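You operate a simulated robot arm through the tools that you are given. There is no shell and no other tool.

You are at the controls of a simulated two-armed robot. One attempt, no reset.

JOB
Oil the desk gauge's table plate with the yellow rag and grey pad.
Fine: slide the table back in, put the rag back and leave the pad where it is. A coat counts when it lies all over at full strength: go over it till it gets no stronger.

Only the result counts: the job must be done as asked and must still hold three seconds after the hand-in. Knocking over, shifting, dropping, spilling or breaking anything else fails it.

ROBOT AND FRAMES
Two 7-joint arms with fingered hands on one trunk that stands fixed in place. Base frame: the origin is at the foot of the trunk, x ahead of it, y to its left, z up; the work surface is at about z = 76. Units: cm, degrees, N and s.
The left shoulder is at [13, 17.3, 102.5], the right one opposite. With the tool pointing down near the work surface each hand reaches from about 10 to 86 cm from the base axis, measured 20 degrees to its own side. Payload 3.5 kg a hand.
The tool frame of a hand sits at the grasp point between the pads (the TCP): z along the fingers, y along the line on which they close. The tips reach 3 cm beyond it. Largest opening 10.4 cm; the body of the gripper starts 3.5 cm behind the TCP. The gripper is a hand of 3 fingers: y runs from the thumb to the fingers, the wrist lies at [-1.5, -10.4, -17.8] in the tool frame.
Orientation is that of the tool frame in the base frame, as a unit quaternion [x, y, z, w]. With the fingers straight down and the wrist toward the robot, the tool's x, y and z point along [0, 1, 0], [1, 0, 0] and [0, 0, -1] of the base frame.

CONTROLS
- The arms move only by the tool apply_moves. It takes "left_commands", "right_commands" or both (then of equal length, played together; a hand with none holds still); each is a list of rows, each a list of 2 entries, a list of its own where there are three numbers: the shift along the tool's x, y, z in cm, then the turn, a rotation vector about the tool's x, y, z in degrees. In form: [[[dx, dy, dz], [ax, ay, az]], ...]. A call has 1 to 20 rows; each row shifts and turns the commanded pose from where the row before left it, along the tool's axes as they then stand. Each row takes 0.2 s and may step no farther than 5 cm and 8.6 degrees from the row before; otherwise, the whole call is refused. A pose out of reach is approached as far as the arm can. The call stops where the force on the tool passes 40 N (or 10 N more than at its start, if that is more) or the arm is blocked; 0.2 s more then pass. In this call time passes only in rows, and 0.2 s behind the last. It gives the time, the measured TCP pose, the force on the tool (base axes), the opening and the grip force at its end, in the units of the frame above (readings bear some noise), with the torque about the TCP (base axes, N m) and any sound that the robot's microphone picked up.
- Cameras (640 x 400 px; columns grow to the right, rows downward): "scene" is now at [24.1, 1.87, 120.42]; the picture's right is [0.23, -0.97, 0.00], its down [-0.50, -0.11, -0.86] and it looks along [0.84, 0.19, -0.51] (base axes); focal length 242 px, centre (320, 200). "left" rides on the left gripper at [-6.4, -9.4, -11.7] in its tool frame; the picture's right is [-0.72, -0.33, 0.61], its down [0.64, -0.65, 0.40] and it looks along [0.27, 0.68, 0.68] (tool axes); focal length 238 px, centre (320, 200). "right" rides on the right gripper at [6.4, -9.4, -11.7] in its tool frame; the picture's right is [-0.72, 0.33, -0.61], its down [-0.64, -0.65, 0.40] and it looks along [-0.27, 0.68, 0.68] (tool axes); focal length 238 px, centre (320, 200). There is no depth. A picture from a camera that has moved, and an enlarged one, comes with that camera's place and axes in the base frame and with its lens.
- camera(camera): a new picture of that camera. No time passes.
- raise_lower(by): slides the trunk up (or, below 0, down) by that many cm; the arms and the scene camera ride with it, the base frame stays. It gives what a move gives, with no picture.
- finger_targets(index, middle, thumb_bend, thumb_turn, hand): sets how far each is bent, from 0 (flat) to 1 (curled in); at 0.3 the hand is open as for a grip, at 0.7 the pads meet at the TCP. One left out holds its place. A second passes; each finger stops where it meets its share of the squeeze, and holds until it gets a number again. It is the only way to open and close the hand. It gives what a move gives, with no picture; readings hold the bend of each and the force on the fingers (four entries, about 0 where the hand has none), thumb and palm. thumb_turn goes from beside the hand (0) to across from the fingers (1), as for a grip.
- pan_tilt(pan, tilt): turns the head with the scene camera to pan (to the left, within 86 degrees either way) and tilt (down, from -29 to 69), counted from straight ahead of the robot. It gives what a move gives.
- zoom(camera, box): a new picture of the part [left, top, right, bottom] of that camera's present view, enlarged. No time passes.
- close_job(): hands the job in; it is judged then, once.

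Nothing tells you positions but the pictures and the camera data. Unless the task says otherwise, let go and move clear before handing in.

The tools are called by a JSON object that holds its "method" and its "body". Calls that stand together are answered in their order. apply_moves: Moves the arms, as the interface text tells. Its arguments: {"type":"object","properties":{"left_commands":{"type":"array","items":{"type":"array"}},"right_commands":{"type":"array","items":{"type":"array"}}},"required":[]} The other tools are called the same way: raise_lower (by) slides the trunk up or down; finger_targets (index, middle, thumb_bend, thumb_turn, hand) moves the fingers one by one; pan_tilt (pan, tilt) turns the head that bears the scene camera; camera (camera) takes a picture; zoom (camera, box) takes an enlarged picture of a part of a camera's view; close_job () hands the job in.

At the start:

```text
t: 0.0
left_tool_pos: [43.53, 36.8, 104.02]
left_tool_rot: [0.708, 0.707, -0.001, 0.001]
left_contact_force: [-0.2, 0.6, 0.1]
left_torque: [-0.02, 0.02, -0.01]
left_gripper_width: 10.35
left_grasp_force: 0.1
left_shape: jaw
left_bend: [0.3, 0.3, 0.3, 0.98]
left_finger forces: [0.0, 0.0, 0.0, 0.0, 0.0, 0.0]
right_tool_pos: [55.83, -10.09, 106.79]
right_tool_rot: [0.708, 0.707, -0.001, -0.001]
right_contact_force: [0.1, -0.3, -0.1]
right_torque: [0.01, 0.01, 0.01]
right_gripper_width: 10.34
right_grasp_force: 0.1
right_shape: jaw
right_bend: [0.3, 0.3, 0.3, 0.98]
right_finger forces: [0.0, 0.0, 0.0, 0.0, 0.1, 0.0]
trunk travel left (down, up): [-12.5, 62.9]
head pan, tilt: [13.0, 30.6]
```

scene: 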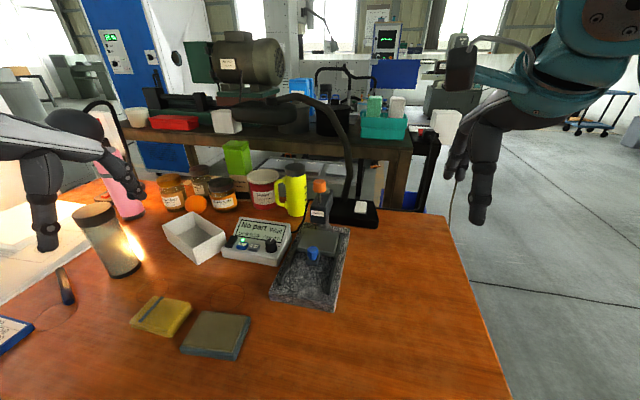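
right: 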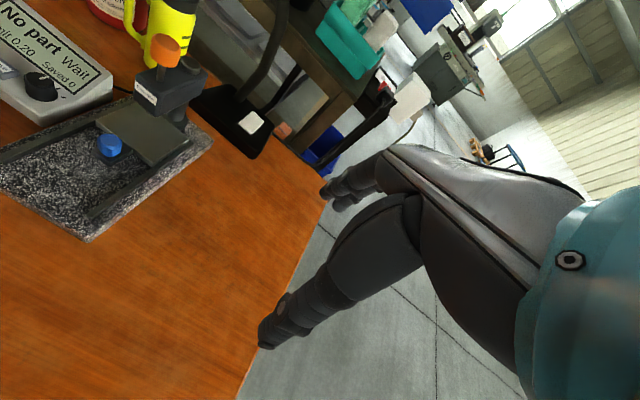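
left: 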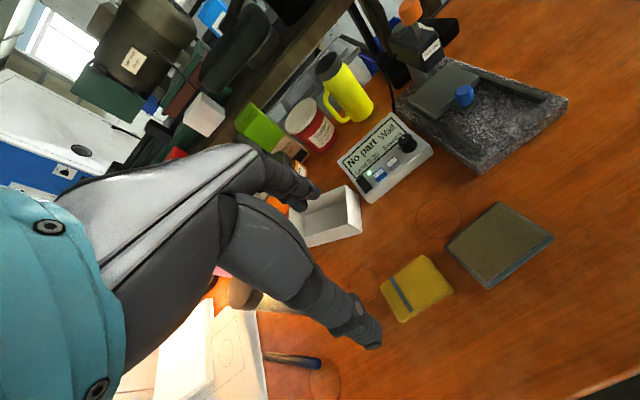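

I see a desk gauge (granite base with a sliding table plate and a blue knob) right of centre, with a yellow rag and a grey pad nearer to the robot. I'll take closer pictures before moving anything.

{"method": "zoom", "body": {"camera": "scene", "box": [210, 160, 390, 320]}}

{"method": "zoom", "body": {"camera": "scene", "box": [100, 270, 280, 380]}}

{"method": "zoom", "body": {"camera": "left", "box": [330, 0, 590, 180]}}

{"method": "zoom", "body": {"camera": "left", "box": [360, 170, 580, 340]}}

{"method": "zoom", "body": {"camera": "right", "box": [0, 0, 300, 250]}}

```text
2.50 times, centred on (300, 240) of scene
camera zoom: at [24.1, 1.87, 120.42], right [0.23, -0.97, 0.0], down [-0.5, -0.11, -0.86], along [0.84, 0.19, -0.51], focal length 605 px, centre (370, 100)
```

zoom: 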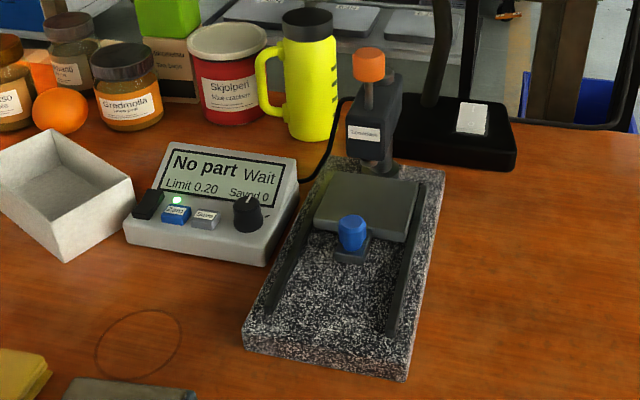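

```text
3.56 times, centred on (190, 325) of scene
camera zoom: at [24.1, 1.87, 120.42], right [0.23, -0.97, 0.0], down [-0.5, -0.11, -0.86], along [0.84, 0.19, -0.51], focal length 861 px, centre (782, -244)
```

zoom: 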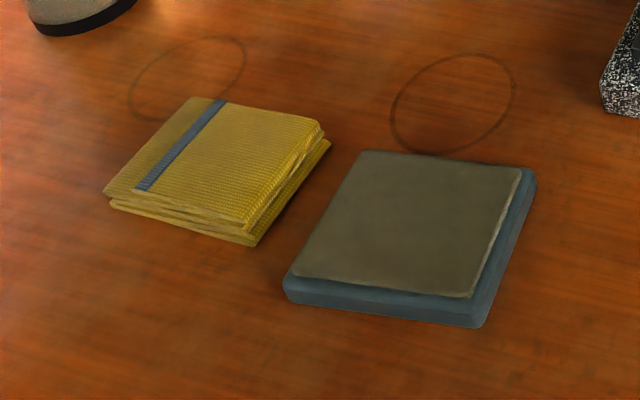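

```text
2.22 times, centred on (460, 90) of left
camera zoom: at [34.25, 30.44, 115.65], right [-0.33, -0.72, -0.61], down [-0.65, 0.64, -0.4], along [0.68, 0.27, -0.68], focal length 530 px, centre (9, 444)
```

zoom: 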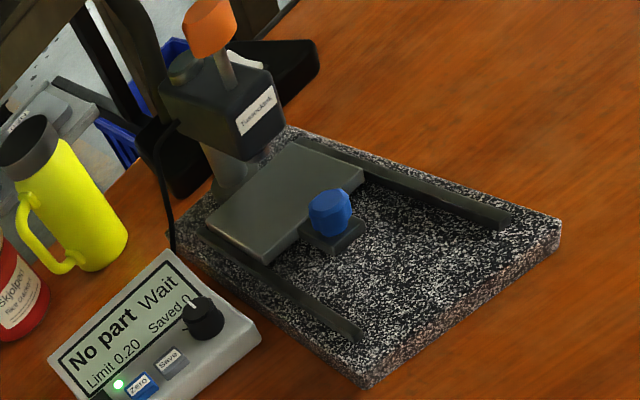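

```text
2.35 times, centred on (470, 255) of left
camera zoom: at [34.25, 30.44, 115.65], right [-0.33, -0.72, -0.61], down [-0.65, 0.64, -0.4], along [0.68, 0.27, -0.68], focal length 561 px, centre (-33, 71)
```

zoom: 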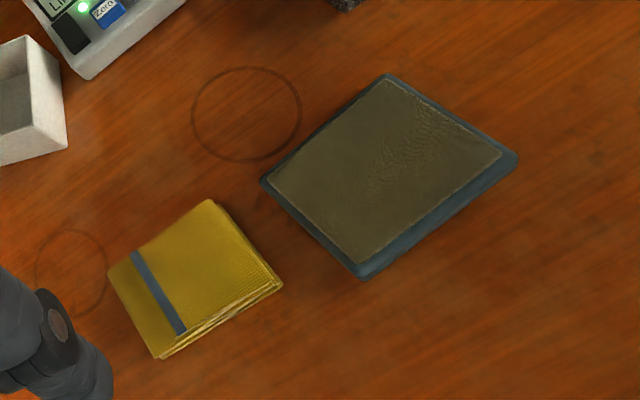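

```text
1.60 times, centred on (150, 125) of right
camera zoom: at [46.47, -3.74, 118.57], right [0.33, -0.72, 0.61], down [-0.65, -0.64, -0.4], along [0.68, -0.27, -0.68], focal length 381 px, centre (592, 320)
```

zoom: 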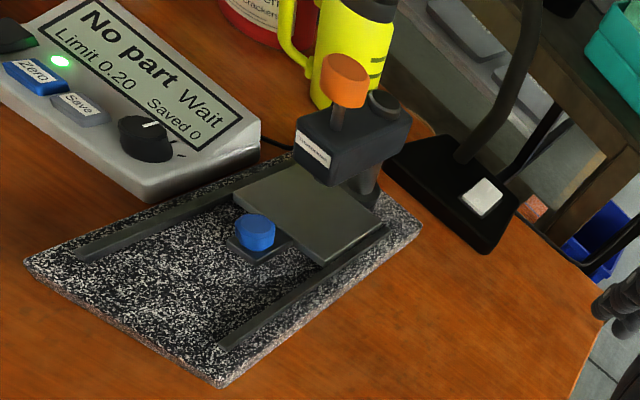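

The rag is near (46, 39), the pad near (45, 26), and the gauge's plate near (70, 12.5) with its blue knob toward the robot. I'll tilt the head for a closer look at the working area and at the lamp's gooseneck.

{"method": "pan_tilt", "body": {"pan": 20, "tilt": 52}}

{"method": "camera", "body": {"camera": "scene"}}

{"method": "zoom", "body": {"camera": "scene", "box": [200, 150, 400, 275]}}

```text
t: 0.8
left_tool_pos: [43.67, 36.85, 104.02]
left_tool_rot: [0.707, 0.707, 0.0, 0.001]
left_contact_force: [0.6, 0.0, 1.1]
left_torque: [-0.01, -0.01, -0.03]
left_gripper_width: 10.34
left_grasp_force: 0.0
left_shape: jaw
left_bend: [0.3, 0.3, 0.3, 0.98]
left_finger forces: [0.0, 0.0, 0.0, 0.0, 0.1, 0.0]
right_tool_pos: [55.9, -10.07, 106.86]
right_tool_rot: [0.707, 0.707, 0.0, 0.0]
right_contact_force: [-0.3, 0.1, 0.2]
right_torque: [0.0, -0.01, 0.0]
right_gripper_width: 10.39
right_grasp_force: 0.2
right_shape: jaw
right_bend: [0.3, 0.3, 0.3, 0.98]
right_finger forces: [0.0, 0.0, 0.1, 0.1, 0.0, 0.0]
trunk travel left (down, up): [-12.5, 62.9]
head pan, tilt: [20.0, 52.0]
```

```text
taken
camera scene: at [22.38, 2.4, 117.3], right [0.34, -0.94, 0.0], down [-0.74, -0.27, -0.62], along [0.58, 0.21, -0.79], focal length 242 px, centre (320, 200)
```

scene: 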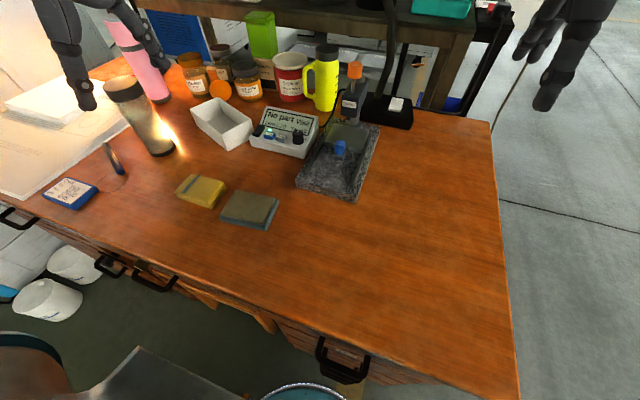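

```text
3.20 times, centred on (300, 212) of scene
camera zoom: at [22.38, 2.4, 117.3], right [0.34, -0.94, 0.0], down [-0.74, -0.27, -0.62], along [0.58, 0.21, -0.79], focal length 775 px, centre (384, 160)
```

zoom: 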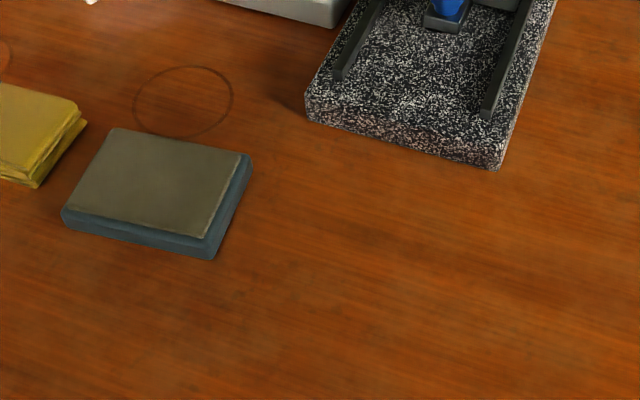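

The gauge head overhangs the back of the plate, with its front face near x = 69, and the knob sits near x = 64. I'll swing the right hand so its wrist points to the robot's right, ready to grip the knob, and use its camera to look closer.

{"method": "apply_moves", "body": {"right_commands": [[[0, 0, 0], [0, 0, -8.18]], [[0, 0, 0], [0, 0, -8.18]], [[0, 0, 0], [0, 0, -8.18]], [[0, 0, 0], [0, 0, -8.18]], [[0, 0, 0], [0, 0, -8.18]], [[0, 0, 0], [0, 0, -8.18]], [[0, 0, 0], [0, 0, -8.18]], [[0, 0, 0], [0, 0, -8.18]], [[0, 0, 0], [0, 0, -8.18]], [[0, 0, 0], [0, 0, -8.18]], [[0, 0, 0], [0, 0, -8.2]]]}}

{"method": "camera", "body": {"camera": "right"}}

{"method": "camera", "body": {"camera": "scene"}}

```text
t: 3.2
left_tool_pos: [43.61, 36.83, 103.99]
left_tool_rot: [0.707, 0.707, 0.0, 0.001]
left_contact_force: [-0.2, -0.7, 0.7]
left_torque: [-0.03, 0.0, -0.01]
left_gripper_width: 10.35
left_grasp_force: 0.1
left_shape: jaw
left_bend: [0.3, 0.3, 0.3, 0.98]
left_finger forces: [0.0, 0.1, 0.0, 0.0, 0.1, 0.0]
right_tool_pos: [55.68, -9.94, 106.87]
right_tool_rot: [-0.001, 1.0, 0.001, 0.0]
right_contact_force: [1.0, 0.9, 0.6]
right_torque: [0.01, -0.01, 0.01]
right_gripper_width: 10.37
right_grasp_force: 0.1
right_shape: jaw
right_bend: [0.3, 0.3, 0.3, 0.98]
right_finger forces: [0.0, 0.0, 0.0, 0.1, 0.0, 0.0]
trunk travel left (down, up): [-12.5, 62.9]
head pan, tilt: [20.0, 52.0]
```

```text
taken
camera right: at [49.44, -19.56, 118.61], right [0.72, 0.33, 0.61], down [0.64, -0.65, -0.4], along [0.27, 0.68, -0.68], focal length 238 px, centre (320, 200)
```

right: 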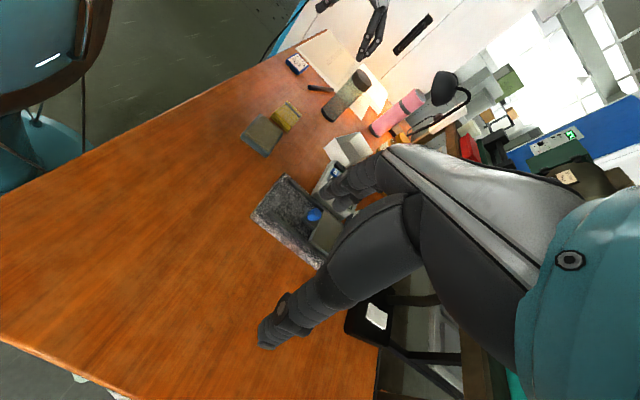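

```text
taken
camera scene: at [22.38, 2.41, 117.29], right [0.34, -0.94, 0.0], down [-0.74, -0.27, -0.62], along [0.58, 0.21, -0.79], focal length 242 px, centre (320, 200)
```

scene: 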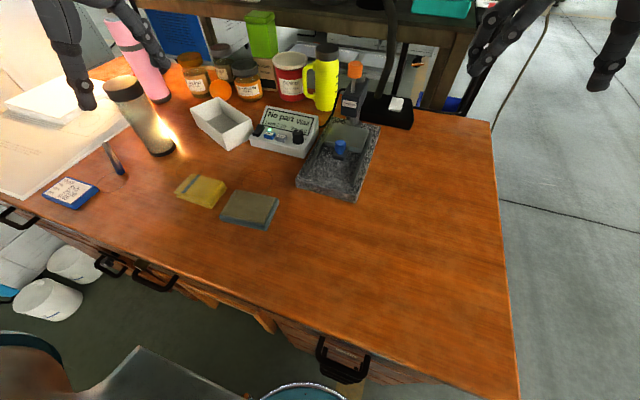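

The right hand is turned with its wrist to the right. I'll bring it nearer the gauge, staying in front of and above it, for a closer look at the knob and plate.

{"method": "apply_moves", "body": {"right_commands": [[[-1, 2.8, 2.4], [0, 0, 0]], [[-1, 2.8, 2.4], [0, 0, 0]], [[-1, 2.8, 2.4], [0, 0, 0]], [[-1, 2.8, 2.4], [0, 0, 0]], [[-1, 2.8, 2.4], [0, 0, 0]]]}}

{"method": "camera", "body": {"camera": "right"}}

{"method": "camera", "body": {"camera": "left"}}

```text
t: 4.5
left_tool_pos: [43.59, 36.8, 103.96]
left_tool_rot: [0.708, 0.706, 0.0, 0.0]
left_contact_force: [0.1, -0.3, -0.5]
left_torque: [0.0, 0.03, -0.01]
left_gripper_width: 10.33
left_grasp_force: 0.0
left_shape: jaw
left_bend: [0.3, 0.3, 0.3, 0.98]
left_finger forces: [0.1, 0.1, 0.1, 0.1, 0.0, 0.0]
right_tool_pos: [60.86, 3.78, 94.34]
right_tool_rot: [0.0, 1.0, -0.001, 0.001]
right_contact_force: [-1.1, 0.1, -0.1]
right_torque: [-0.01, -0.04, -0.01]
right_gripper_width: 10.36
right_grasp_force: 0.1
right_shape: jaw
right_bend: [0.3, 0.3, 0.3, 0.98]
right_finger forces: [0.1, 0.0, 0.0, 0.0, 0.1, 0.1]
trunk travel left (down, up): [-12.5, 62.9]
head pan, tilt: [20.0, 52.0]
```

```text
taken
camera right: at [54.68, -5.55, 106.24], right [0.72, 0.33, 0.61], down [0.64, -0.65, -0.4], along [0.27, 0.68, -0.68], focal length 238 px, centre (320, 200)
```

right: 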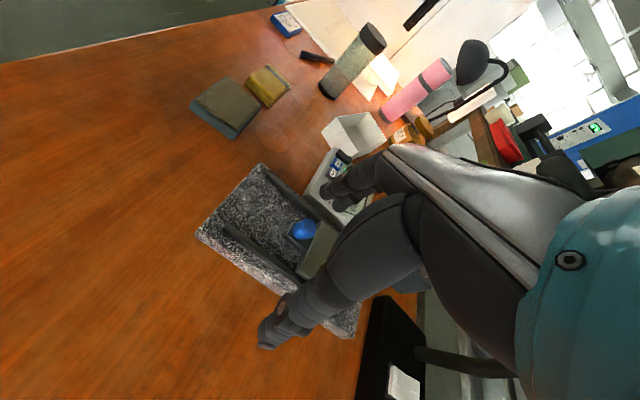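

```text
taken
camera left: at [34.27, 30.45, 115.65], right [-0.33, -0.72, -0.61], down [-0.65, 0.64, -0.4], along [0.68, 0.27, -0.68], focal length 238 px, centre (320, 200)
```

left: 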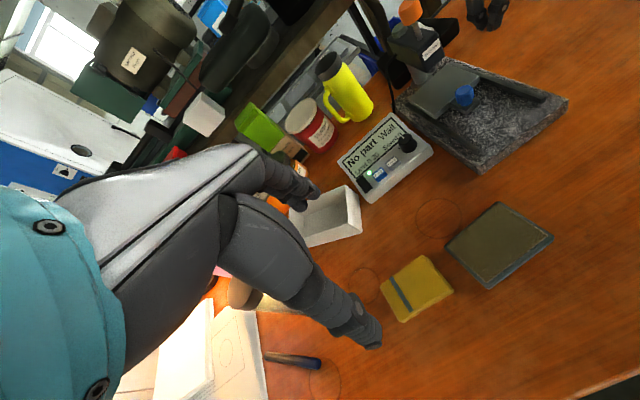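

{"method": "zoom", "body": {"camera": "right", "box": [190, 150, 350, 290]}}

{"method": "zoom", "body": {"camera": "left", "box": [390, 20, 570, 180]}}

{"method": "zoom", "body": {"camera": "scene", "box": [280, 60, 400, 210]}}

```text
2.86 times, centred on (270, 220) of right
camera zoom: at [54.68, -5.55, 106.24], right [0.72, 0.33, 0.61], down [0.64, -0.65, -0.4], along [0.27, 0.68, -0.68], focal length 681 px, centre (463, 143)
```

zoom: 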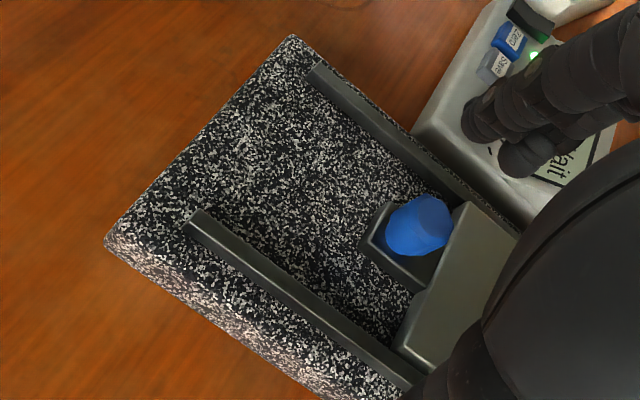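

```text
2.50 times, centred on (480, 100) of left
camera zoom: at [34.27, 30.45, 115.65], right [-0.33, -0.72, -0.61], down [-0.65, 0.64, -0.4], along [0.68, 0.27, -0.68], focal length 596 px, centre (-80, 450)
```

zoom: 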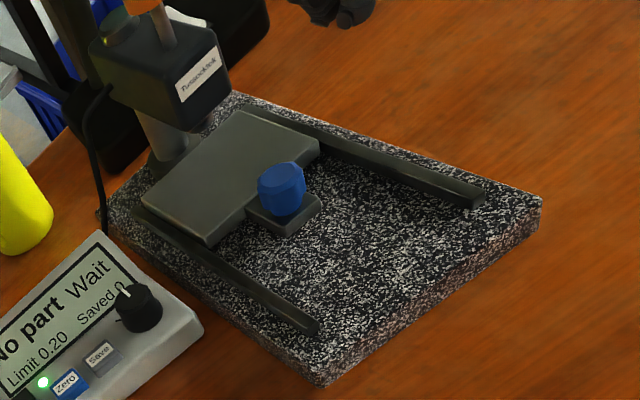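

```text
2.67 times, centred on (340, 135) of scene
camera zoom: at [22.39, 2.41, 117.28], right [0.34, -0.94, 0.0], down [-0.74, -0.27, -0.62], along [0.58, 0.21, -0.79], focal length 646 px, centre (267, 373)
```

zoom: 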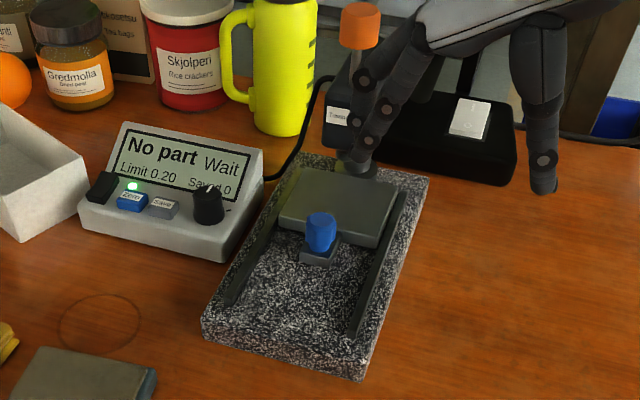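

The plate spans about x 66.4–74.3, y 8.3–17.3 with its top at about z 80.2; the knob is centred near (64.3, 12.95, 81.3), and the rails run forward to x ≈ 56. I'll half close the right hand so it clears the readout, and move it above the knob.

{"method": "finger_targets", "body": {"hand": "right", "index": 0.48, "middle": 0.48, "thumb_bend": 0.48}}

{"method": "apply_moves", "body": {"right_commands": [[[-1, 3, 1], [0, 0, 0]], [[-1, 3, 1], [0, 0, 0]], [[-1, 3.1, 1], [0, 0, 0]]]}}

{"method": "camera", "body": {"camera": "right"}}

{"method": "camera", "body": {"camera": "left"}}

{"method": "zoom", "body": {"camera": "scene", "box": [260, 20, 460, 210]}}

```text
t: 5.5
left_tool_pos: [43.58, 36.89, 104.11]
left_tool_rot: [0.708, 0.707, 0.0, 0.0]
left_contact_force: [-0.1, -0.3, 0.0]
left_torque: [-0.02, -0.01, 0.01]
left_gripper_width: 10.38
left_grasp_force: 0.0
left_shape: jaw
left_bend: [0.3, 0.3, 0.3, 0.98]
left_finger forces: [0.0, 0.0, 0.0, 0.0, 0.0, 0.0]
right_tool_pos: [60.97, 3.81, 94.5]
right_tool_rot: [0.0, 1.0, 0.0, 0.0]
right_contact_force: [0.6, 0.0, 0.3]
right_torque: [-0.02, -0.04, -0.03]
right_gripper_width: 5.79
right_grasp_force: 0.0
right_shape: fingers
right_bend: [0.48, 0.48, 0.48, 0.98]
right_finger forces: [0.0, 0.0, 0.0, 0.0, 0.1, 0.1]
trunk travel left (down, up): [-12.5, 62.9]
head pan, tilt: [20.0, 52.0]
```

```text
t: 6.2
left_tool_pos: [43.62, 36.8, 104.08]
left_tool_rot: [0.707, 0.707, 0.0, -0.001]
left_contact_force: [0.2, 0.1, 0.0]
left_torque: [0.05, 0.04, 0.0]
left_gripper_width: 10.37
left_grasp_force: 0.1
left_shape: jaw
left_bend: [0.3, 0.3, 0.3, 0.98]
left_finger forces: [0.0, 0.0, 0.0, 0.0, 0.1, 0.1]
right_tool_pos: [63.36, 11.77, 92.3]
right_tool_rot: [-0.001, 1.0, 0.0, 0.002]
right_contact_force: [-0.2, 0.5, 0.1]
right_torque: [0.02, 0.0, 0.0]
right_gripper_width: 5.77
right_grasp_force: 0.1
right_shape: fingers
right_bend: [0.48, 0.48, 0.48, 0.98]
right_finger forces: [0.0, 0.0, 0.1, 0.1, 0.0, 0.0]
right hand out of reach, approached as far as the arm can: row 3
trunk travel left (down, up): [-12.5, 62.9]
head pan, tilt: [20.0, 52.0]
```

```text
taken
camera right: at [57.05, 2.45, 103.94], right [0.72, 0.33, 0.62], down [0.64, -0.65, -0.4], along [0.27, 0.68, -0.68], focal length 238 px, centre (320, 200)
```

right: 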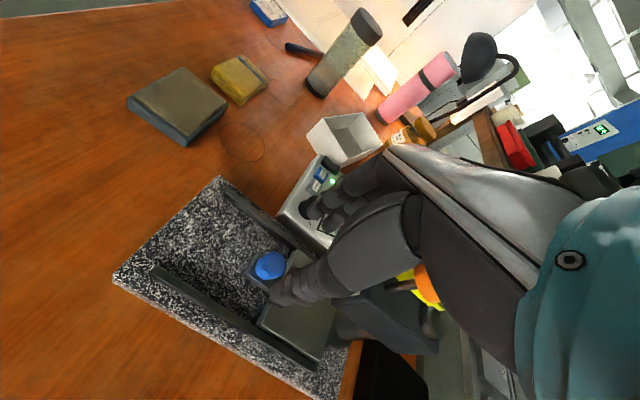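

```text
taken
camera left: at [34.31, 30.32, 115.68], right [-0.33, -0.72, -0.61], down [-0.65, 0.64, -0.4], along [0.68, 0.27, -0.68], focal length 238 px, centre (320, 200)
```

left: 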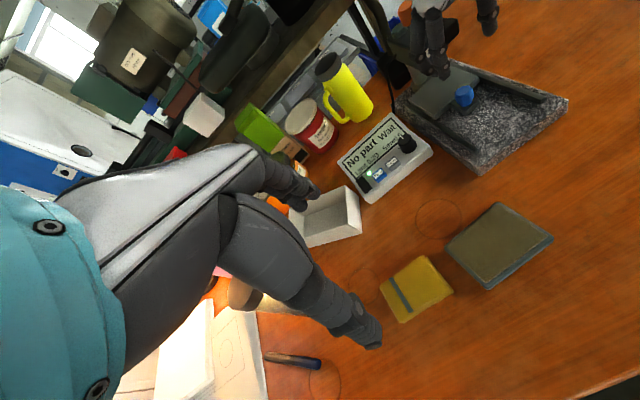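

```text
2.11 times, centred on (360, 115) of scene
camera zoom: at [22.44, 2.28, 117.28], right [0.34, -0.94, 0.0], down [-0.74, -0.27, -0.62], along [0.58, 0.21, -0.79], focal length 510 px, centre (236, 379)
```

zoom: 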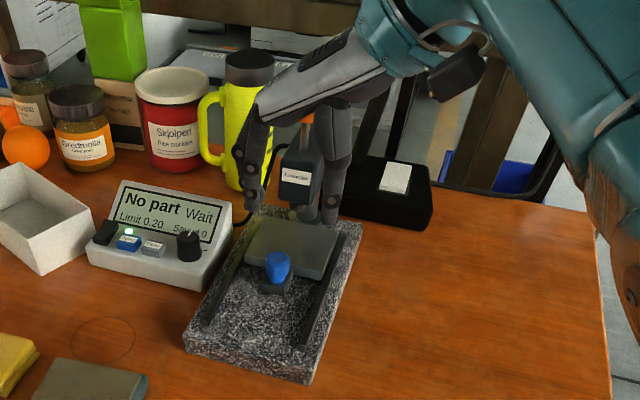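

The knob is just out of the right hand's reach at this wrist angle. I'll turn the hand back by about 32 degrees, which should bring it into reach, and check.

{"method": "apply_moves", "body": {"right_commands": [[[0, 0, 0], [0, 0, 8]], [[0, 0, 0], [0, 0, 8]], [[0, 0, 0], [0, 0, 8]], [[0, 0, 0], [0, 0, 8]]]}}

{"method": "camera", "body": {"camera": "right"}}

{"method": "zoom", "body": {"camera": "left", "box": [380, 0, 580, 180]}}

```text
t: 7.2
left_tool_pos: [43.69, 36.75, 103.94]
left_tool_rot: [0.707, 0.707, 0.0, 0.0]
left_contact_force: [0.4, -0.4, 0.6]
left_torque: [-0.04, 0.02, 0.0]
left_gripper_width: 10.36
left_grasp_force: 0.0
left_shape: jaw
left_bend: [0.3, 0.3, 0.3, 0.98]
left_finger forces: [0.0, 0.1, 0.0, 0.1, 0.1, 0.1]
right_tool_pos: [64.18, 11.52, 92.37]
right_tool_rot: [0.276, 0.961, 0.0, 0.0]
right_contact_force: [-0.6, 0.4, 0.4]
right_torque: [0.01, -0.05, 0.01]
right_gripper_width: 5.77
right_grasp_force: 0.1
right_shape: fingers
right_bend: [0.48, 0.48, 0.48, 0.98]
right_finger forces: [0.1, 0.1, 0.0, 0.0, 0.0, 0.0]
right hand out of reach, approached as far as the arm can: row 1
trunk travel left (down, up): [-12.5, 62.9]
head pan, tilt: [20.0, 52.0]
```

```text
taken
camera right: at [53.84, 6.83, 104.16], right [0.78, -0.11, 0.61], down [0.2, -0.89, -0.4], along [0.59, 0.44, -0.68], focal length 238 px, centre (320, 200)
```

right: 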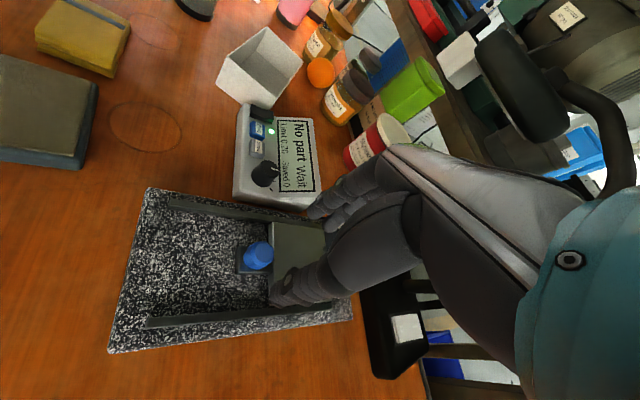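

```text
2.22 times, centred on (480, 90) of left
camera zoom: at [34.25, 30.44, 115.66], right [-0.33, -0.72, -0.61], down [-0.65, 0.64, -0.4], along [0.68, 0.27, -0.68], focal length 530 px, centre (-36, 444)
```

zoom: 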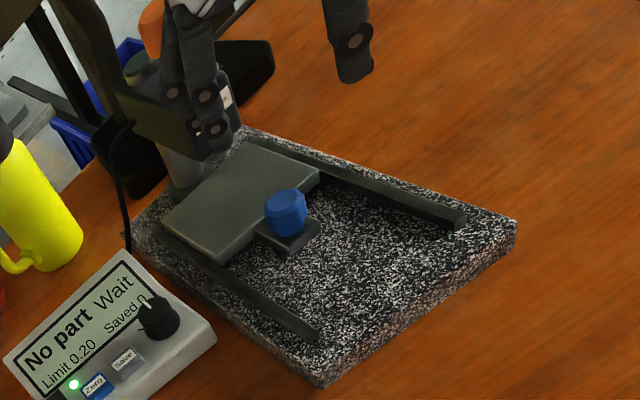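

The hand is now within reach at about 58 degrees of yaw. I'll back off slightly from the gauge head, centre over the knob and lower partway.

{"method": "apply_moves", "body": {"right_commands": [[[1.25, 0.87, 0], [0, 0, 0]], [[0, 0, 2], [0, 0, 0]], [[0, 0, 2], [0, 0, 0]]]}}

{"method": "camera", "body": {"camera": "right"}}

{"method": "zoom", "body": {"camera": "left", "box": [380, 0, 580, 180]}}

{"method": "zoom", "body": {"camera": "scene", "box": [260, 40, 420, 210]}}

```text
t: 8.1
left_tool_pos: [43.56, 36.77, 104.08]
left_tool_rot: [0.707, 0.707, 0.0, 0.0]
left_contact_force: [-0.3, 0.2, -0.1]
left_torque: [0.02, 0.0, 0.04]
left_gripper_width: 10.37
left_grasp_force: 0.0
left_shape: jaw
left_bend: [0.3, 0.3, 0.3, 0.98]
left_finger forces: [0.0, 0.0, 0.0, 0.1, 0.0, 0.0]
right_tool_pos: [63.65, 13.02, 88.14]
right_tool_rot: [0.276, 0.961, 0.0, 0.0]
right_contact_force: [-0.1, 0.3, -0.6]
right_torque: [-0.01, 0.03, 0.01]
right_gripper_width: 5.78
right_grasp_force: 0.0
right_shape: fingers
right_bend: [0.48, 0.48, 0.48, 0.98]
right_finger forces: [0.0, 0.0, 0.0, 0.1, 0.0, 0.0]
trunk travel left (down, up): [-12.5, 62.9]
head pan, tilt: [20.0, 52.0]
```

```text
taken
camera right: at [53.41, 8.32, 100.03], right [0.78, -0.11, 0.61], down [0.2, -0.89, -0.4], along [0.59, 0.44, -0.68], focal length 238 px, centre (320, 200)
```

right: 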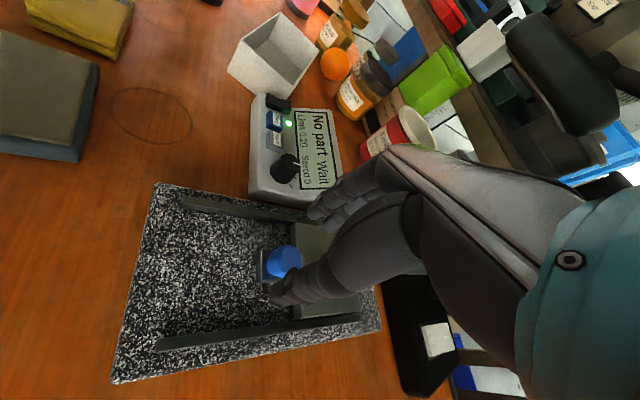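

```text
2.22 times, centred on (480, 90) of left
camera zoom: at [34.27, 30.43, 115.65], right [-0.33, -0.72, -0.61], down [-0.65, 0.64, -0.4], along [0.68, 0.27, -0.68], focal length 530 px, centre (-36, 444)
```

zoom: 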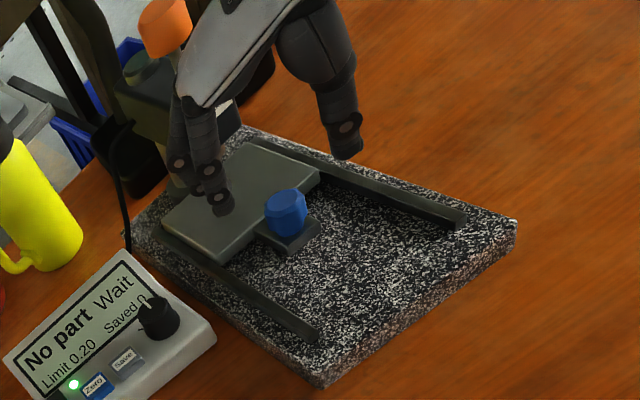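

```text
2.35 times, centred on (340, 125) of scene
camera zoom: at [22.39, 2.39, 117.28], right [0.34, -0.94, 0.0], down [-0.74, -0.27, -0.62], along [0.58, 0.21, -0.79], focal length 570 px, centre (273, 376)
```

zoom: 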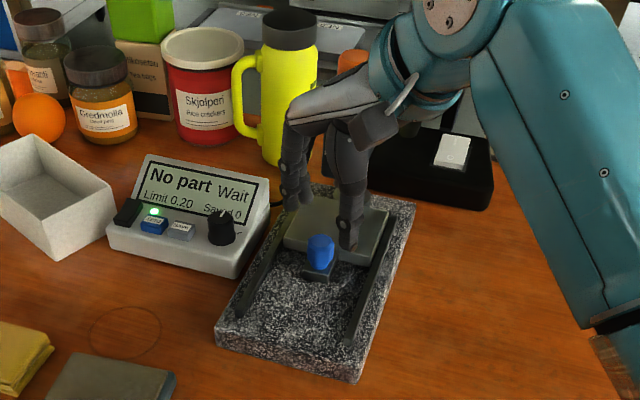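

The knob lies between the thumb and fingers below the hand. I'll lower until the fingertips sit beside the knob, just above plate height, and check before closing.

{"method": "apply_moves", "body": {"right_commands": [[[-0.2, 0.11, 2.0], [0, 0, 0]], [[-0.19, 0.11, 2.1], [0, 0, 0]]]}}

{"method": "zoom", "body": {"camera": "right", "box": [160, 150, 400, 360]}}

{"method": "zoom", "body": {"camera": "left", "box": [390, 10, 570, 180]}}

{"method": "zoom", "body": {"camera": "scene", "box": [280, 80, 400, 210]}}

```text
t: 8.7
left_tool_pos: [43.72, 36.81, 104.0]
left_tool_rot: [0.707, 0.707, 0.001, 0.001]
left_contact_force: [0.0, -0.1, -0.1]
left_torque: [-0.01, 0.0, -0.02]
left_gripper_width: 10.38
left_grasp_force: 0.1
left_shape: jaw
left_bend: [0.3, 0.3, 0.3, 0.98]
left_finger forces: [0.0, 0.0, 0.0, 0.0, 0.0, 0.0]
right_tool_pos: [64.27, 12.86, 84.06]
right_tool_rot: [0.276, 0.961, 0.0, 0.0]
right_contact_force: [-0.7, 0.5, -0.2]
right_torque: [0.01, 0.01, -0.03]
right_gripper_width: 5.76
right_grasp_force: 0.0
right_shape: fingers
right_bend: [0.48, 0.48, 0.48, 0.98]
right_finger forces: [0.1, 0.0, 0.0, 0.0, 0.0, 0.1]
trunk travel left (down, up): [-12.5, 62.9]
head pan, tilt: [20.0, 52.0]
```

```text
1.90 times, centred on (280, 255) of right
camera zoom: at [53.91, 8.26, 95.85], right [0.78, -0.1, 0.61], down [0.2, -0.89, -0.4], along [0.59, 0.44, -0.68], focal length 454 px, centre (396, 95)
```

zoom: 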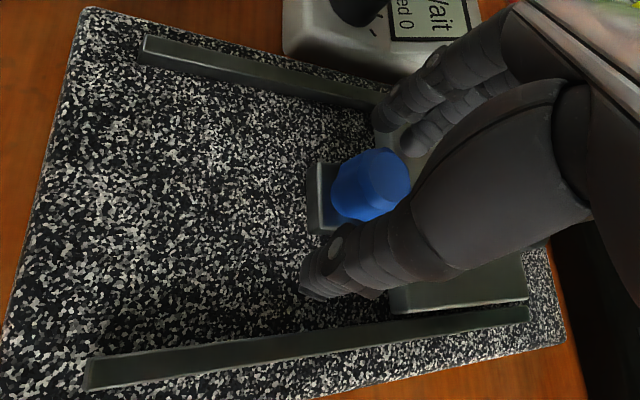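

```text
2.35 times, centred on (480, 95) of left
camera zoom: at [34.27, 30.44, 115.65], right [-0.33, -0.72, -0.61], down [-0.65, 0.64, -0.4], along [0.68, 0.27, -0.68], focal length 561 px, centre (-56, 447)
```

zoom: 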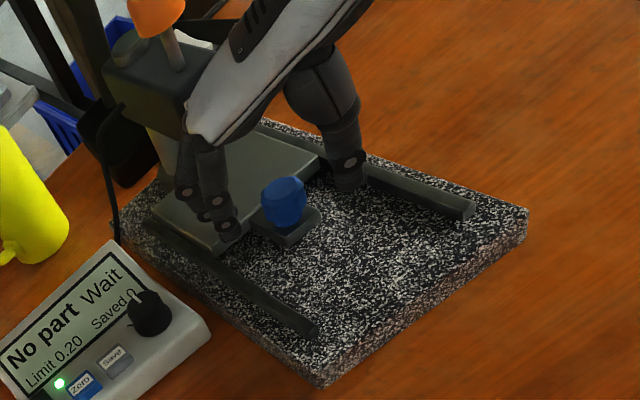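

```text
3.08 times, centred on (340, 145) of scene
camera zoom: at [22.39, 2.41, 117.29], right [0.34, -0.94, 0.0], down [-0.74, -0.27, -0.62], along [0.58, 0.21, -0.79], focal length 745 px, centre (258, 369)
```

zoom: 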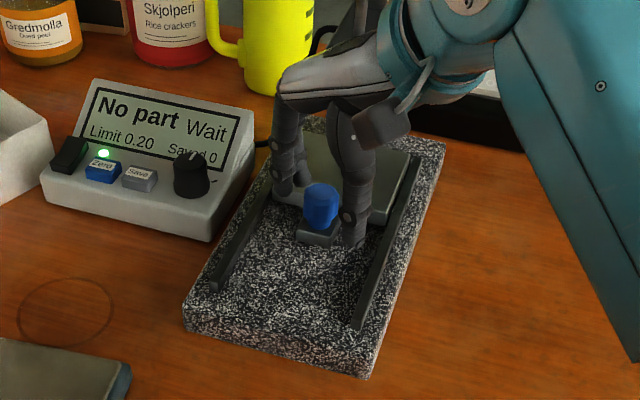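

The fingertips straddle the knob. I'll lift 0.3 cm to keep the fingers off the plate, then close gently.

{"method": "apply_moves", "body": {"right_commands": [[[0, 0, -0.3], [0, 0, 0]]]}}

{"method": "finger_targets", "body": {"hand": "right", "index": 0.62, "middle": 0.62, "thumb_bend": 0.62}}

{"method": "zoom", "body": {"camera": "right", "box": [160, 150, 400, 360]}}

{"method": "zoom", "body": {"camera": "left", "box": [390, 10, 570, 180]}}

```text
t: 9.1
left_tool_pos: [43.56, 36.76, 104.05]
left_tool_rot: [0.707, 0.707, 0.0, 0.0]
left_contact_force: [-0.7, -0.3, 0.8]
left_torque: [-0.05, -0.02, 0.0]
left_gripper_width: 10.37
left_grasp_force: 0.0
left_shape: jaw
left_bend: [0.3, 0.3, 0.3, 0.98]
left_finger forces: [0.0, 0.0, 0.1, 0.0, 0.0, 0.0]
right_tool_pos: [64.13, 12.81, 84.47]
right_tool_rot: [0.275, 0.961, 0.0, 0.0]
right_contact_force: [0.1, 0.8, 0.6]
right_torque: [0.0, -0.02, 0.01]
right_gripper_width: 5.75
right_grasp_force: 0.0
right_shape: fingers
right_bend: [0.48, 0.48, 0.48, 0.98]
right_finger forces: [0.0, 0.1, 0.1, 0.0, 0.0, 0.0]
trunk travel left (down, up): [-12.5, 62.9]
head pan, tilt: [20.0, 52.0]
```

```text
t: 10.1
left_tool_pos: [43.62, 36.88, 104.0]
left_tool_rot: [0.707, 0.707, 0.0, 0.0]
left_contact_force: [-0.2, -0.1, -0.4]
left_torque: [0.01, -0.01, 0.01]
left_gripper_width: 10.35
left_grasp_force: 0.0
left_shape: jaw
left_bend: [0.3, 0.3, 0.3, 0.98]
left_finger forces: [0.1, 0.0, 0.1, 0.1, 0.0, 0.0]
right_tool_pos: [64.16, 12.78, 84.52]
right_tool_rot: [0.276, 0.961, 0.0, 0.0]
right_contact_force: [0.6, 0.8, 0.3]
right_torque: [0.01, -0.03, -0.01]
right_gripper_width: 2.27
right_grasp_force: 0.2
right_shape: fingers
right_bend: [0.61, 0.62, 0.62, 0.98]
right_finger forces: [0.8, 0.0, 0.0, 0.0, 0.0, 0.0]
trunk travel left (down, up): [-12.5, 62.9]
head pan, tilt: [20.0, 52.0]
```

```text
1.90 times, centred on (280, 255) of right
camera zoom: at [53.89, 8.24, 96.26], right [0.78, -0.1, 0.61], down [0.2, -0.89, -0.4], along [0.59, 0.44, -0.68], focal length 454 px, centre (396, 95)
```

zoom: 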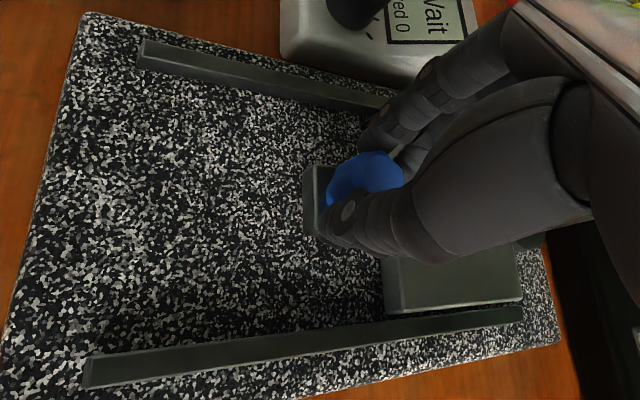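

```text
2.35 times, centred on (480, 95) of left
camera zoom: at [34.26, 30.45, 115.65], right [-0.33, -0.72, -0.61], down [-0.65, 0.64, -0.4], along [0.68, 0.27, -0.68], focal length 561 px, centre (-56, 447)
```

zoom: 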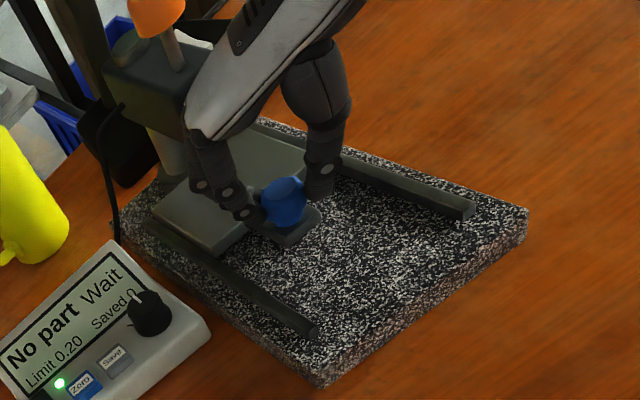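

The fingers have just touched the knob; I'll close a little more for a firm grip.

{"method": "finger_targets", "body": {"hand": "right", "index": 0.7, "middle": 0.7, "thumb_bend": 0.7}}

{"method": "zoom", "body": {"camera": "right", "box": [160, 150, 400, 360]}}

```text
t: 11.1
left_tool_pos: [43.71, 36.81, 103.94]
left_tool_rot: [0.707, 0.708, 0.0, 0.0]
left_contact_force: [-0.6, -0.5, 0.4]
left_torque: [-0.02, 0.01, 0.01]
left_gripper_width: 10.37
left_grasp_force: 0.1
left_shape: jaw
left_bend: [0.3, 0.3, 0.3, 0.98]
left_finger forces: [0.0, 0.1, 0.0, 0.1, 0.1, 0.0]
right_tool_pos: [64.31, 12.94, 84.5]
right_tool_rot: [0.275, 0.961, -0.001, -0.001]
right_contact_force: [2.7, 4.7, -1.1]
right_torque: [0.12, -0.05, 0.04]
right_gripper_width: 1.84
right_grasp_force: 7.3
right_shape: fingers
right_bend: [0.62, 0.66, 0.64, 0.97]
right_finger forces: [6.1, 3.4, 0.0, 0.0, 5.3, 0.0]
trunk travel left (down, up): [-12.5, 62.9]
head pan, tilt: [20.0, 52.0]
```

```text
1.90 times, centred on (280, 255) of right
camera zoom: at [53.9, 8.27, 96.25], right [0.78, -0.1, 0.61], down [0.2, -0.89, -0.4], along [0.59, 0.44, -0.68], focal length 454 px, centre (396, 95)
```

zoom: 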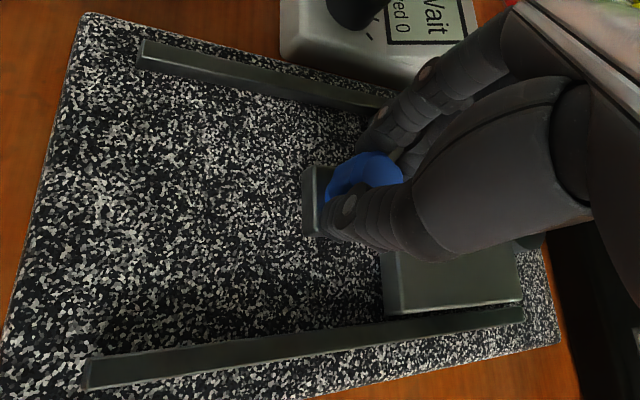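

The knob is gripped at about 7 N. I'll pull straight toward the robot in small steps and watch the force.

{"method": "apply_moves", "body": {"right_commands": [[[0.424, -0.265, 0], [0, 0, 0]], [[0.424, -0.265, 0], [0, 0, 0]], [[0.424, -0.265, 0], [0, 0, 0]], [[0.424, -0.265, 0], [0, 0, 0]]]}}

{"method": "zoom", "body": {"camera": "left", "box": [390, 10, 570, 180]}}

```text
t: 12.1
left_tool_pos: [43.61, 36.96, 103.92]
left_tool_rot: [0.707, 0.707, -0.001, 0.0]
left_contact_force: [0.2, 0.0, 0.9]
left_torque: [-0.03, -0.02, -0.02]
left_gripper_width: 10.37
left_grasp_force: 0.0
left_shape: jaw
left_bend: [0.3, 0.3, 0.3, 0.98]
left_finger forces: [0.1, 0.1, 0.0, 0.0, 0.1, 0.0]
right_tool_pos: [62.13, 12.82, 84.53]
right_tool_rot: [0.275, 0.961, -0.001, 0.0]
right_contact_force: [-0.1, 6.2, -3.4]
right_torque: [0.17, -0.03, 0.03]
right_gripper_width: 1.86
right_grasp_force: 7.8
right_shape: fingers
right_bend: [0.62, 0.66, 0.65, 0.97]
right_finger forces: [7.1, 3.1, 0.0, 0.1, 4.6, 0.0]
trunk travel left (down, up): [-12.5, 62.9]
head pan, tilt: [20.0, 52.0]
```

```text
2.35 times, centred on (480, 95) of left
camera zoom: at [34.29, 30.5, 115.62], right [-0.33, -0.72, -0.61], down [-0.65, 0.64, -0.4], along [0.68, 0.27, -0.68], focal length 561 px, centre (-56, 447)
```

zoom: 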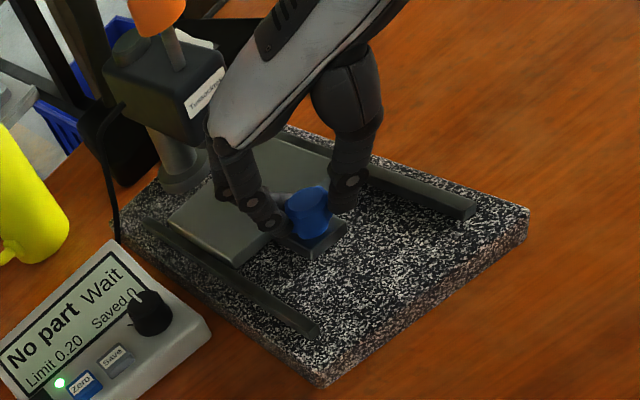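

The table slides freely. I'll continue pulling.

{"method": "apply_moves", "body": {"right_commands": [[[0.424, -0.265, 0], [0, 0, 0]], [[0.424, -0.265, 0], [0, 0, 0]], [[0.424, -0.265, 0], [0, 0, 0]], [[0.424, -0.265, 0], [0, 0, 0]], [[0.424, -0.265, 0], [0, 0, 0]], [[0.424, -0.265, 0], [0, 0, 0]], [[0.424, -0.265, 0], [0, 0, 0]], [[0.424, -0.265, 0], [0, 0, 0]], [[0.424, -0.265, 0], [0, 0, 0]], [[0.424, -0.265, 0], [0, 0, 0]]]}}

{"method": "camera", "body": {"camera": "left"}}

{"method": "zoom", "body": {"camera": "scene", "box": [260, 80, 400, 220]}}

```text
t: 14.2
left_tool_pos: [43.57, 36.74, 103.92]
left_tool_rot: [0.707, 0.707, 0.0, 0.0]
left_contact_force: [0.1, -0.5, -0.6]
left_torque: [-0.04, -0.01, 0.0]
left_gripper_width: 10.35
left_grasp_force: 0.0
left_shape: jaw
left_bend: [0.3, 0.3, 0.3, 0.98]
left_finger forces: [0.0, 0.0, 0.1, 0.0, 0.0, 0.1]
right_tool_pos: [57.16, 12.76, 84.54]
right_tool_rot: [0.276, 0.961, 0.0, 0.0]
right_contact_force: [0.3, 8.7, -3.2]
right_torque: [0.18, -0.04, 0.03]
right_gripper_width: 1.88
right_grasp_force: 8.5
right_shape: fingers
right_bend: [0.62, 0.66, 0.65, 0.97]
right_finger forces: [8.2, 3.6, 0.0, 0.0, 4.1, 0.0]
trunk travel left (down, up): [-12.5, 62.9]
head pan, tilt: [20.0, 52.0]
```

```text
taken
camera left: at [34.29, 30.52, 115.62], right [-0.33, -0.72, -0.61], down [-0.65, 0.64, -0.4], along [0.68, 0.27, -0.68], focal length 238 px, centre (320, 200)
```

left: 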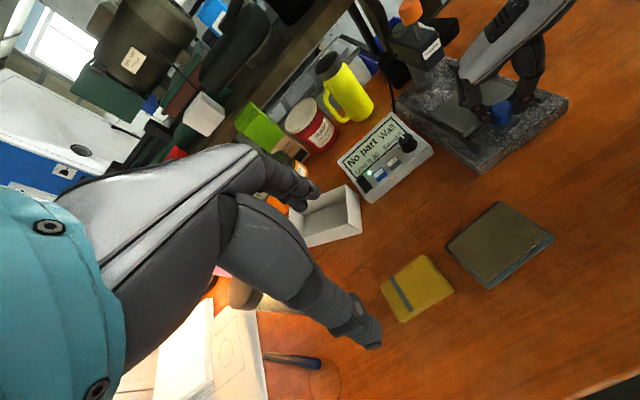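

```text
2.86 times, centred on (330, 150) of scene
camera zoom: at [22.41, 2.49, 117.28], right [0.34, -0.94, 0.0], down [-0.74, -0.27, -0.62], along [0.58, 0.21, -0.79], focal length 692 px, centre (291, 343)
```

zoom: 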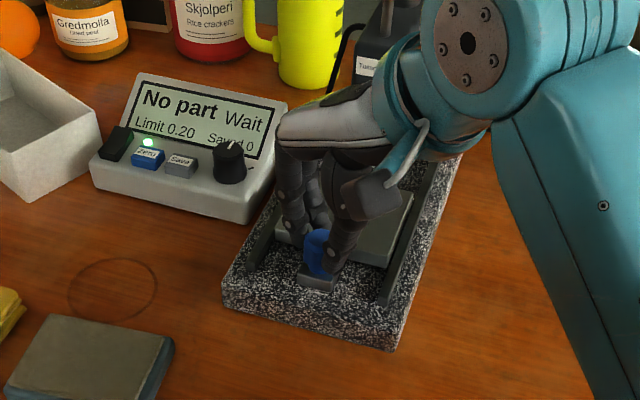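

The table has come out 7 cm and the plate is now clear of the gauge head. I'll pull a little farther to find its front stop, gently.

{"method": "apply_moves", "body": {"right_commands": [[[0.254, -0.159, 0], [0, 0, 0]], [[0.254, -0.159, 0], [0, 0, 0]], [[0.254, -0.159, 0], [0, 0, 0]], [[0.254, -0.159, 0], [0, 0, 0]], [[0.254, -0.159, 0], [0, 0, 0]], [[0.254, -0.159, 0], [0, 0, 0]]]}}

{"method": "zoom", "body": {"camera": "scene", "box": [260, 80, 400, 220]}}

{"method": "zoom", "body": {"camera": "left", "box": [390, 10, 580, 190]}}

```text
t: 15.7
left_tool_pos: [43.62, 36.81, 104.03]
left_tool_rot: [0.707, 0.707, 0.0, 0.0]
left_contact_force: [0.1, -0.7, 0.0]
left_torque: [0.01, -0.01, -0.02]
left_gripper_width: 10.35
left_grasp_force: 0.1
left_shape: jaw
left_bend: [0.3, 0.3, 0.3, 0.98]
left_finger forces: [0.0, 0.1, 0.0, 0.1, 0.0, 0.0]
right_tool_pos: [55.33, 12.8, 84.57]
right_tool_rot: [0.275, 0.961, 0.0, 0.0]
right_contact_force: [0.5, 5.0, 0.2]
right_torque: [0.15, -0.05, 0.05]
right_gripper_width: 1.83
right_grasp_force: 8.3
right_shape: fingers
right_bend: [0.62, 0.66, 0.65, 0.97]
right_finger forces: [6.8, 3.5, 0.0, 0.0, 5.7, 0.0]
trunk travel left (down, up): [-12.5, 62.9]
head pan, tilt: [20.0, 52.0]
```

```text
2.86 times, centred on (330, 150) of scene
camera zoom: at [22.37, 2.45, 117.29], right [0.34, -0.94, 0.0], down [-0.74, -0.27, -0.62], along [0.58, 0.21, -0.79], focal length 692 px, centre (291, 343)
```

zoom: 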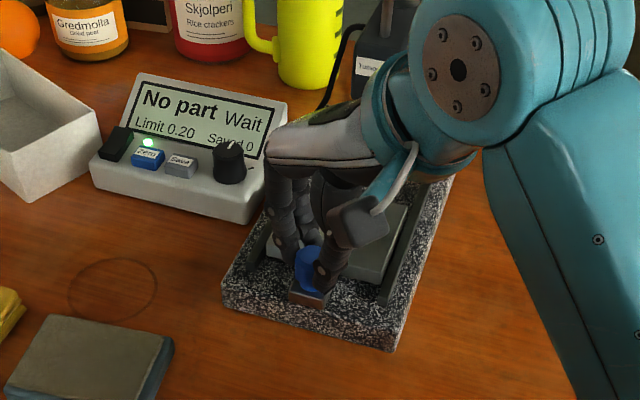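

```text
2.22 times, centred on (485, 100) of left
camera zoom: at [34.24, 30.48, 115.65], right [-0.33, -0.72, -0.61], down [-0.65, 0.64, -0.4], along [0.68, 0.27, -0.68], focal length 530 px, centre (-47, 422)
```

zoom: 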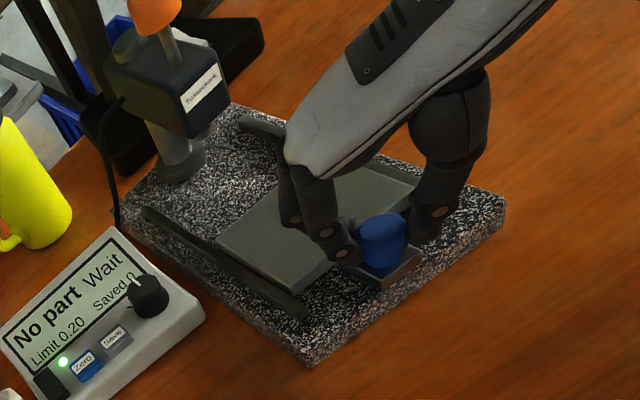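

The plate is about 9 cm out and fully clear of the head, with no spring-back felt. I'll release the knob, lift the right hand straight up and move it off to the right.

{"method": "finger_targets", "body": {"hand": "right", "index": 0.48, "middle": 0.48, "thumb_bend": 0.48}}

{"method": "apply_moves", "body": {"right_commands": [[[0, 0, -2], [0, 0, 0]], [[0, 0, -3], [0, 0, 0]], [[0, 0, -4], [0, 0, 0]], [[0, 0, -4], [0, 0, 0]], [[-1, -4, 0], [0, 0, 0]], [[-1, -4.5, 0], [0, 0, 0]], [[-1, -4.5, 0], [0, 0, 0]], [[-1, -4.5, 0], [0, 0, 0]]]}}

{"method": "zoom", "body": {"camera": "scene", "box": [260, 80, 400, 220]}}

{"method": "zoom", "body": {"camera": "left", "box": [390, 10, 580, 190]}}

{"method": "camera", "body": {"camera": "scene"}}

```text
t: 16.6
left_tool_pos: [43.57, 36.89, 104.13]
left_tool_rot: [0.707, 0.707, 0.0, 0.0]
left_contact_force: [0.7, -0.1, -0.5]
left_torque: [0.0, -0.02, 0.01]
left_gripper_width: 10.38
left_grasp_force: 0.0
left_shape: jaw
left_bend: [0.3, 0.3, 0.3, 0.98]
left_finger forces: [0.0, 0.0, 0.0, 0.0, 0.1, 0.0]
right_tool_pos: [55.39, 12.75, 84.46]
right_tool_rot: [0.276, 0.961, -0.001, 0.0]
right_contact_force: [0.0, -0.1, 1.0]
right_torque: [-0.01, -0.03, -0.01]
right_gripper_width: 5.66
right_grasp_force: 0.0
right_shape: fingers
right_bend: [0.48, 0.48, 0.48, 0.97]
right_finger forces: [0.0, 0.0, 0.0, 0.0, 0.0, 0.2]
trunk travel left (down, up): [-12.5, 62.9]
head pan, tilt: [20.0, 52.0]
```

```text
t: 18.4
left_tool_pos: [43.65, 36.88, 104.04]
left_tool_rot: [0.707, 0.707, 0.0, 0.0]
left_contact_force: [0.4, -0.2, 0.1]
left_torque: [-0.03, -0.03, -0.01]
left_gripper_width: 10.34
left_grasp_force: 0.1
left_shape: jaw
left_bend: [0.3, 0.3, 0.3, 0.98]
left_finger forces: [0.0, 0.1, 0.0, 0.1, 0.0, 0.1]
right_tool_pos: [49.3, -4.59, 97.33]
right_tool_rot: [0.276, 0.961, 0.0, 0.0]
right_contact_force: [0.1, -0.5, 0.0]
right_torque: [-0.02, 0.02, -0.02]
right_gripper_width: 5.72
right_grasp_force: 0.1
right_shape: fingers
right_bend: [0.48, 0.48, 0.48, 0.97]
right_finger forces: [0.1, 0.0, 0.0, 0.1, 0.1, 0.0]
trunk travel left (down, up): [-12.5, 62.9]
head pan, tilt: [20.0, 52.0]
```

```text
2.86 times, centred on (330, 150) of scene
camera zoom: at [22.37, 2.39, 117.29], right [0.34, -0.94, 0.0], down [-0.74, -0.27, -0.62], along [0.58, 0.21, -0.79], focal length 692 px, centre (291, 343)
```

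zoom: 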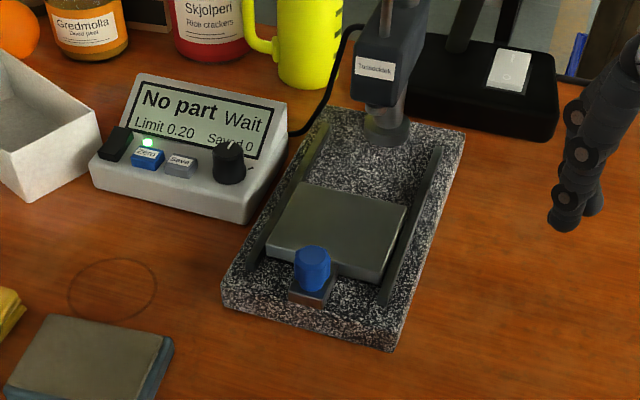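

```text
2.22 times, centred on (485, 100) of left
camera zoom: at [34.24, 30.42, 115.67], right [-0.33, -0.72, -0.61], down [-0.65, 0.64, -0.4], along [0.68, 0.27, -0.68], focal length 530 px, centre (-47, 422)
```

zoom: 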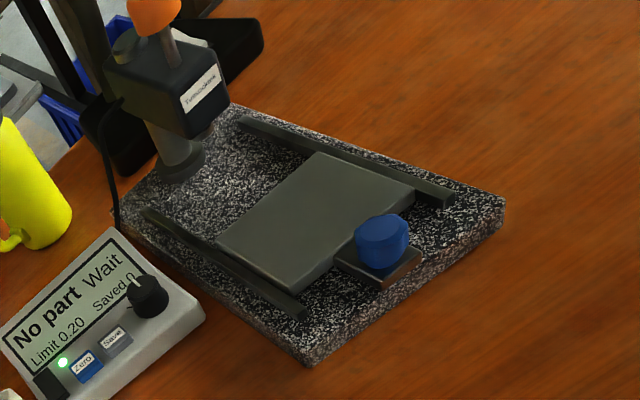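

```text
taken
camera scene: at [22.37, 2.39, 117.29], right [0.34, -0.94, 0.0], down [-0.74, -0.27, -0.62], along [0.58, 0.21, -0.79], focal length 242 px, centre (320, 200)
```

scene: 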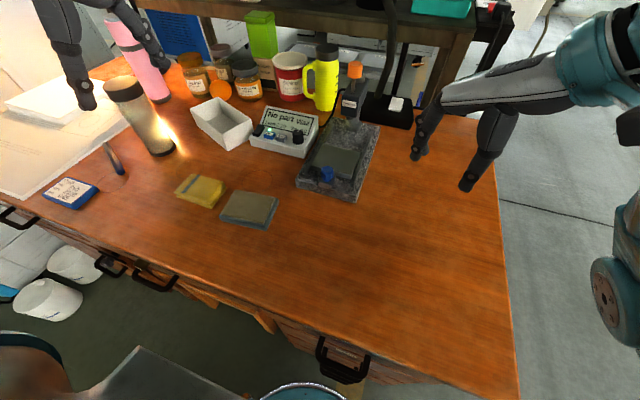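

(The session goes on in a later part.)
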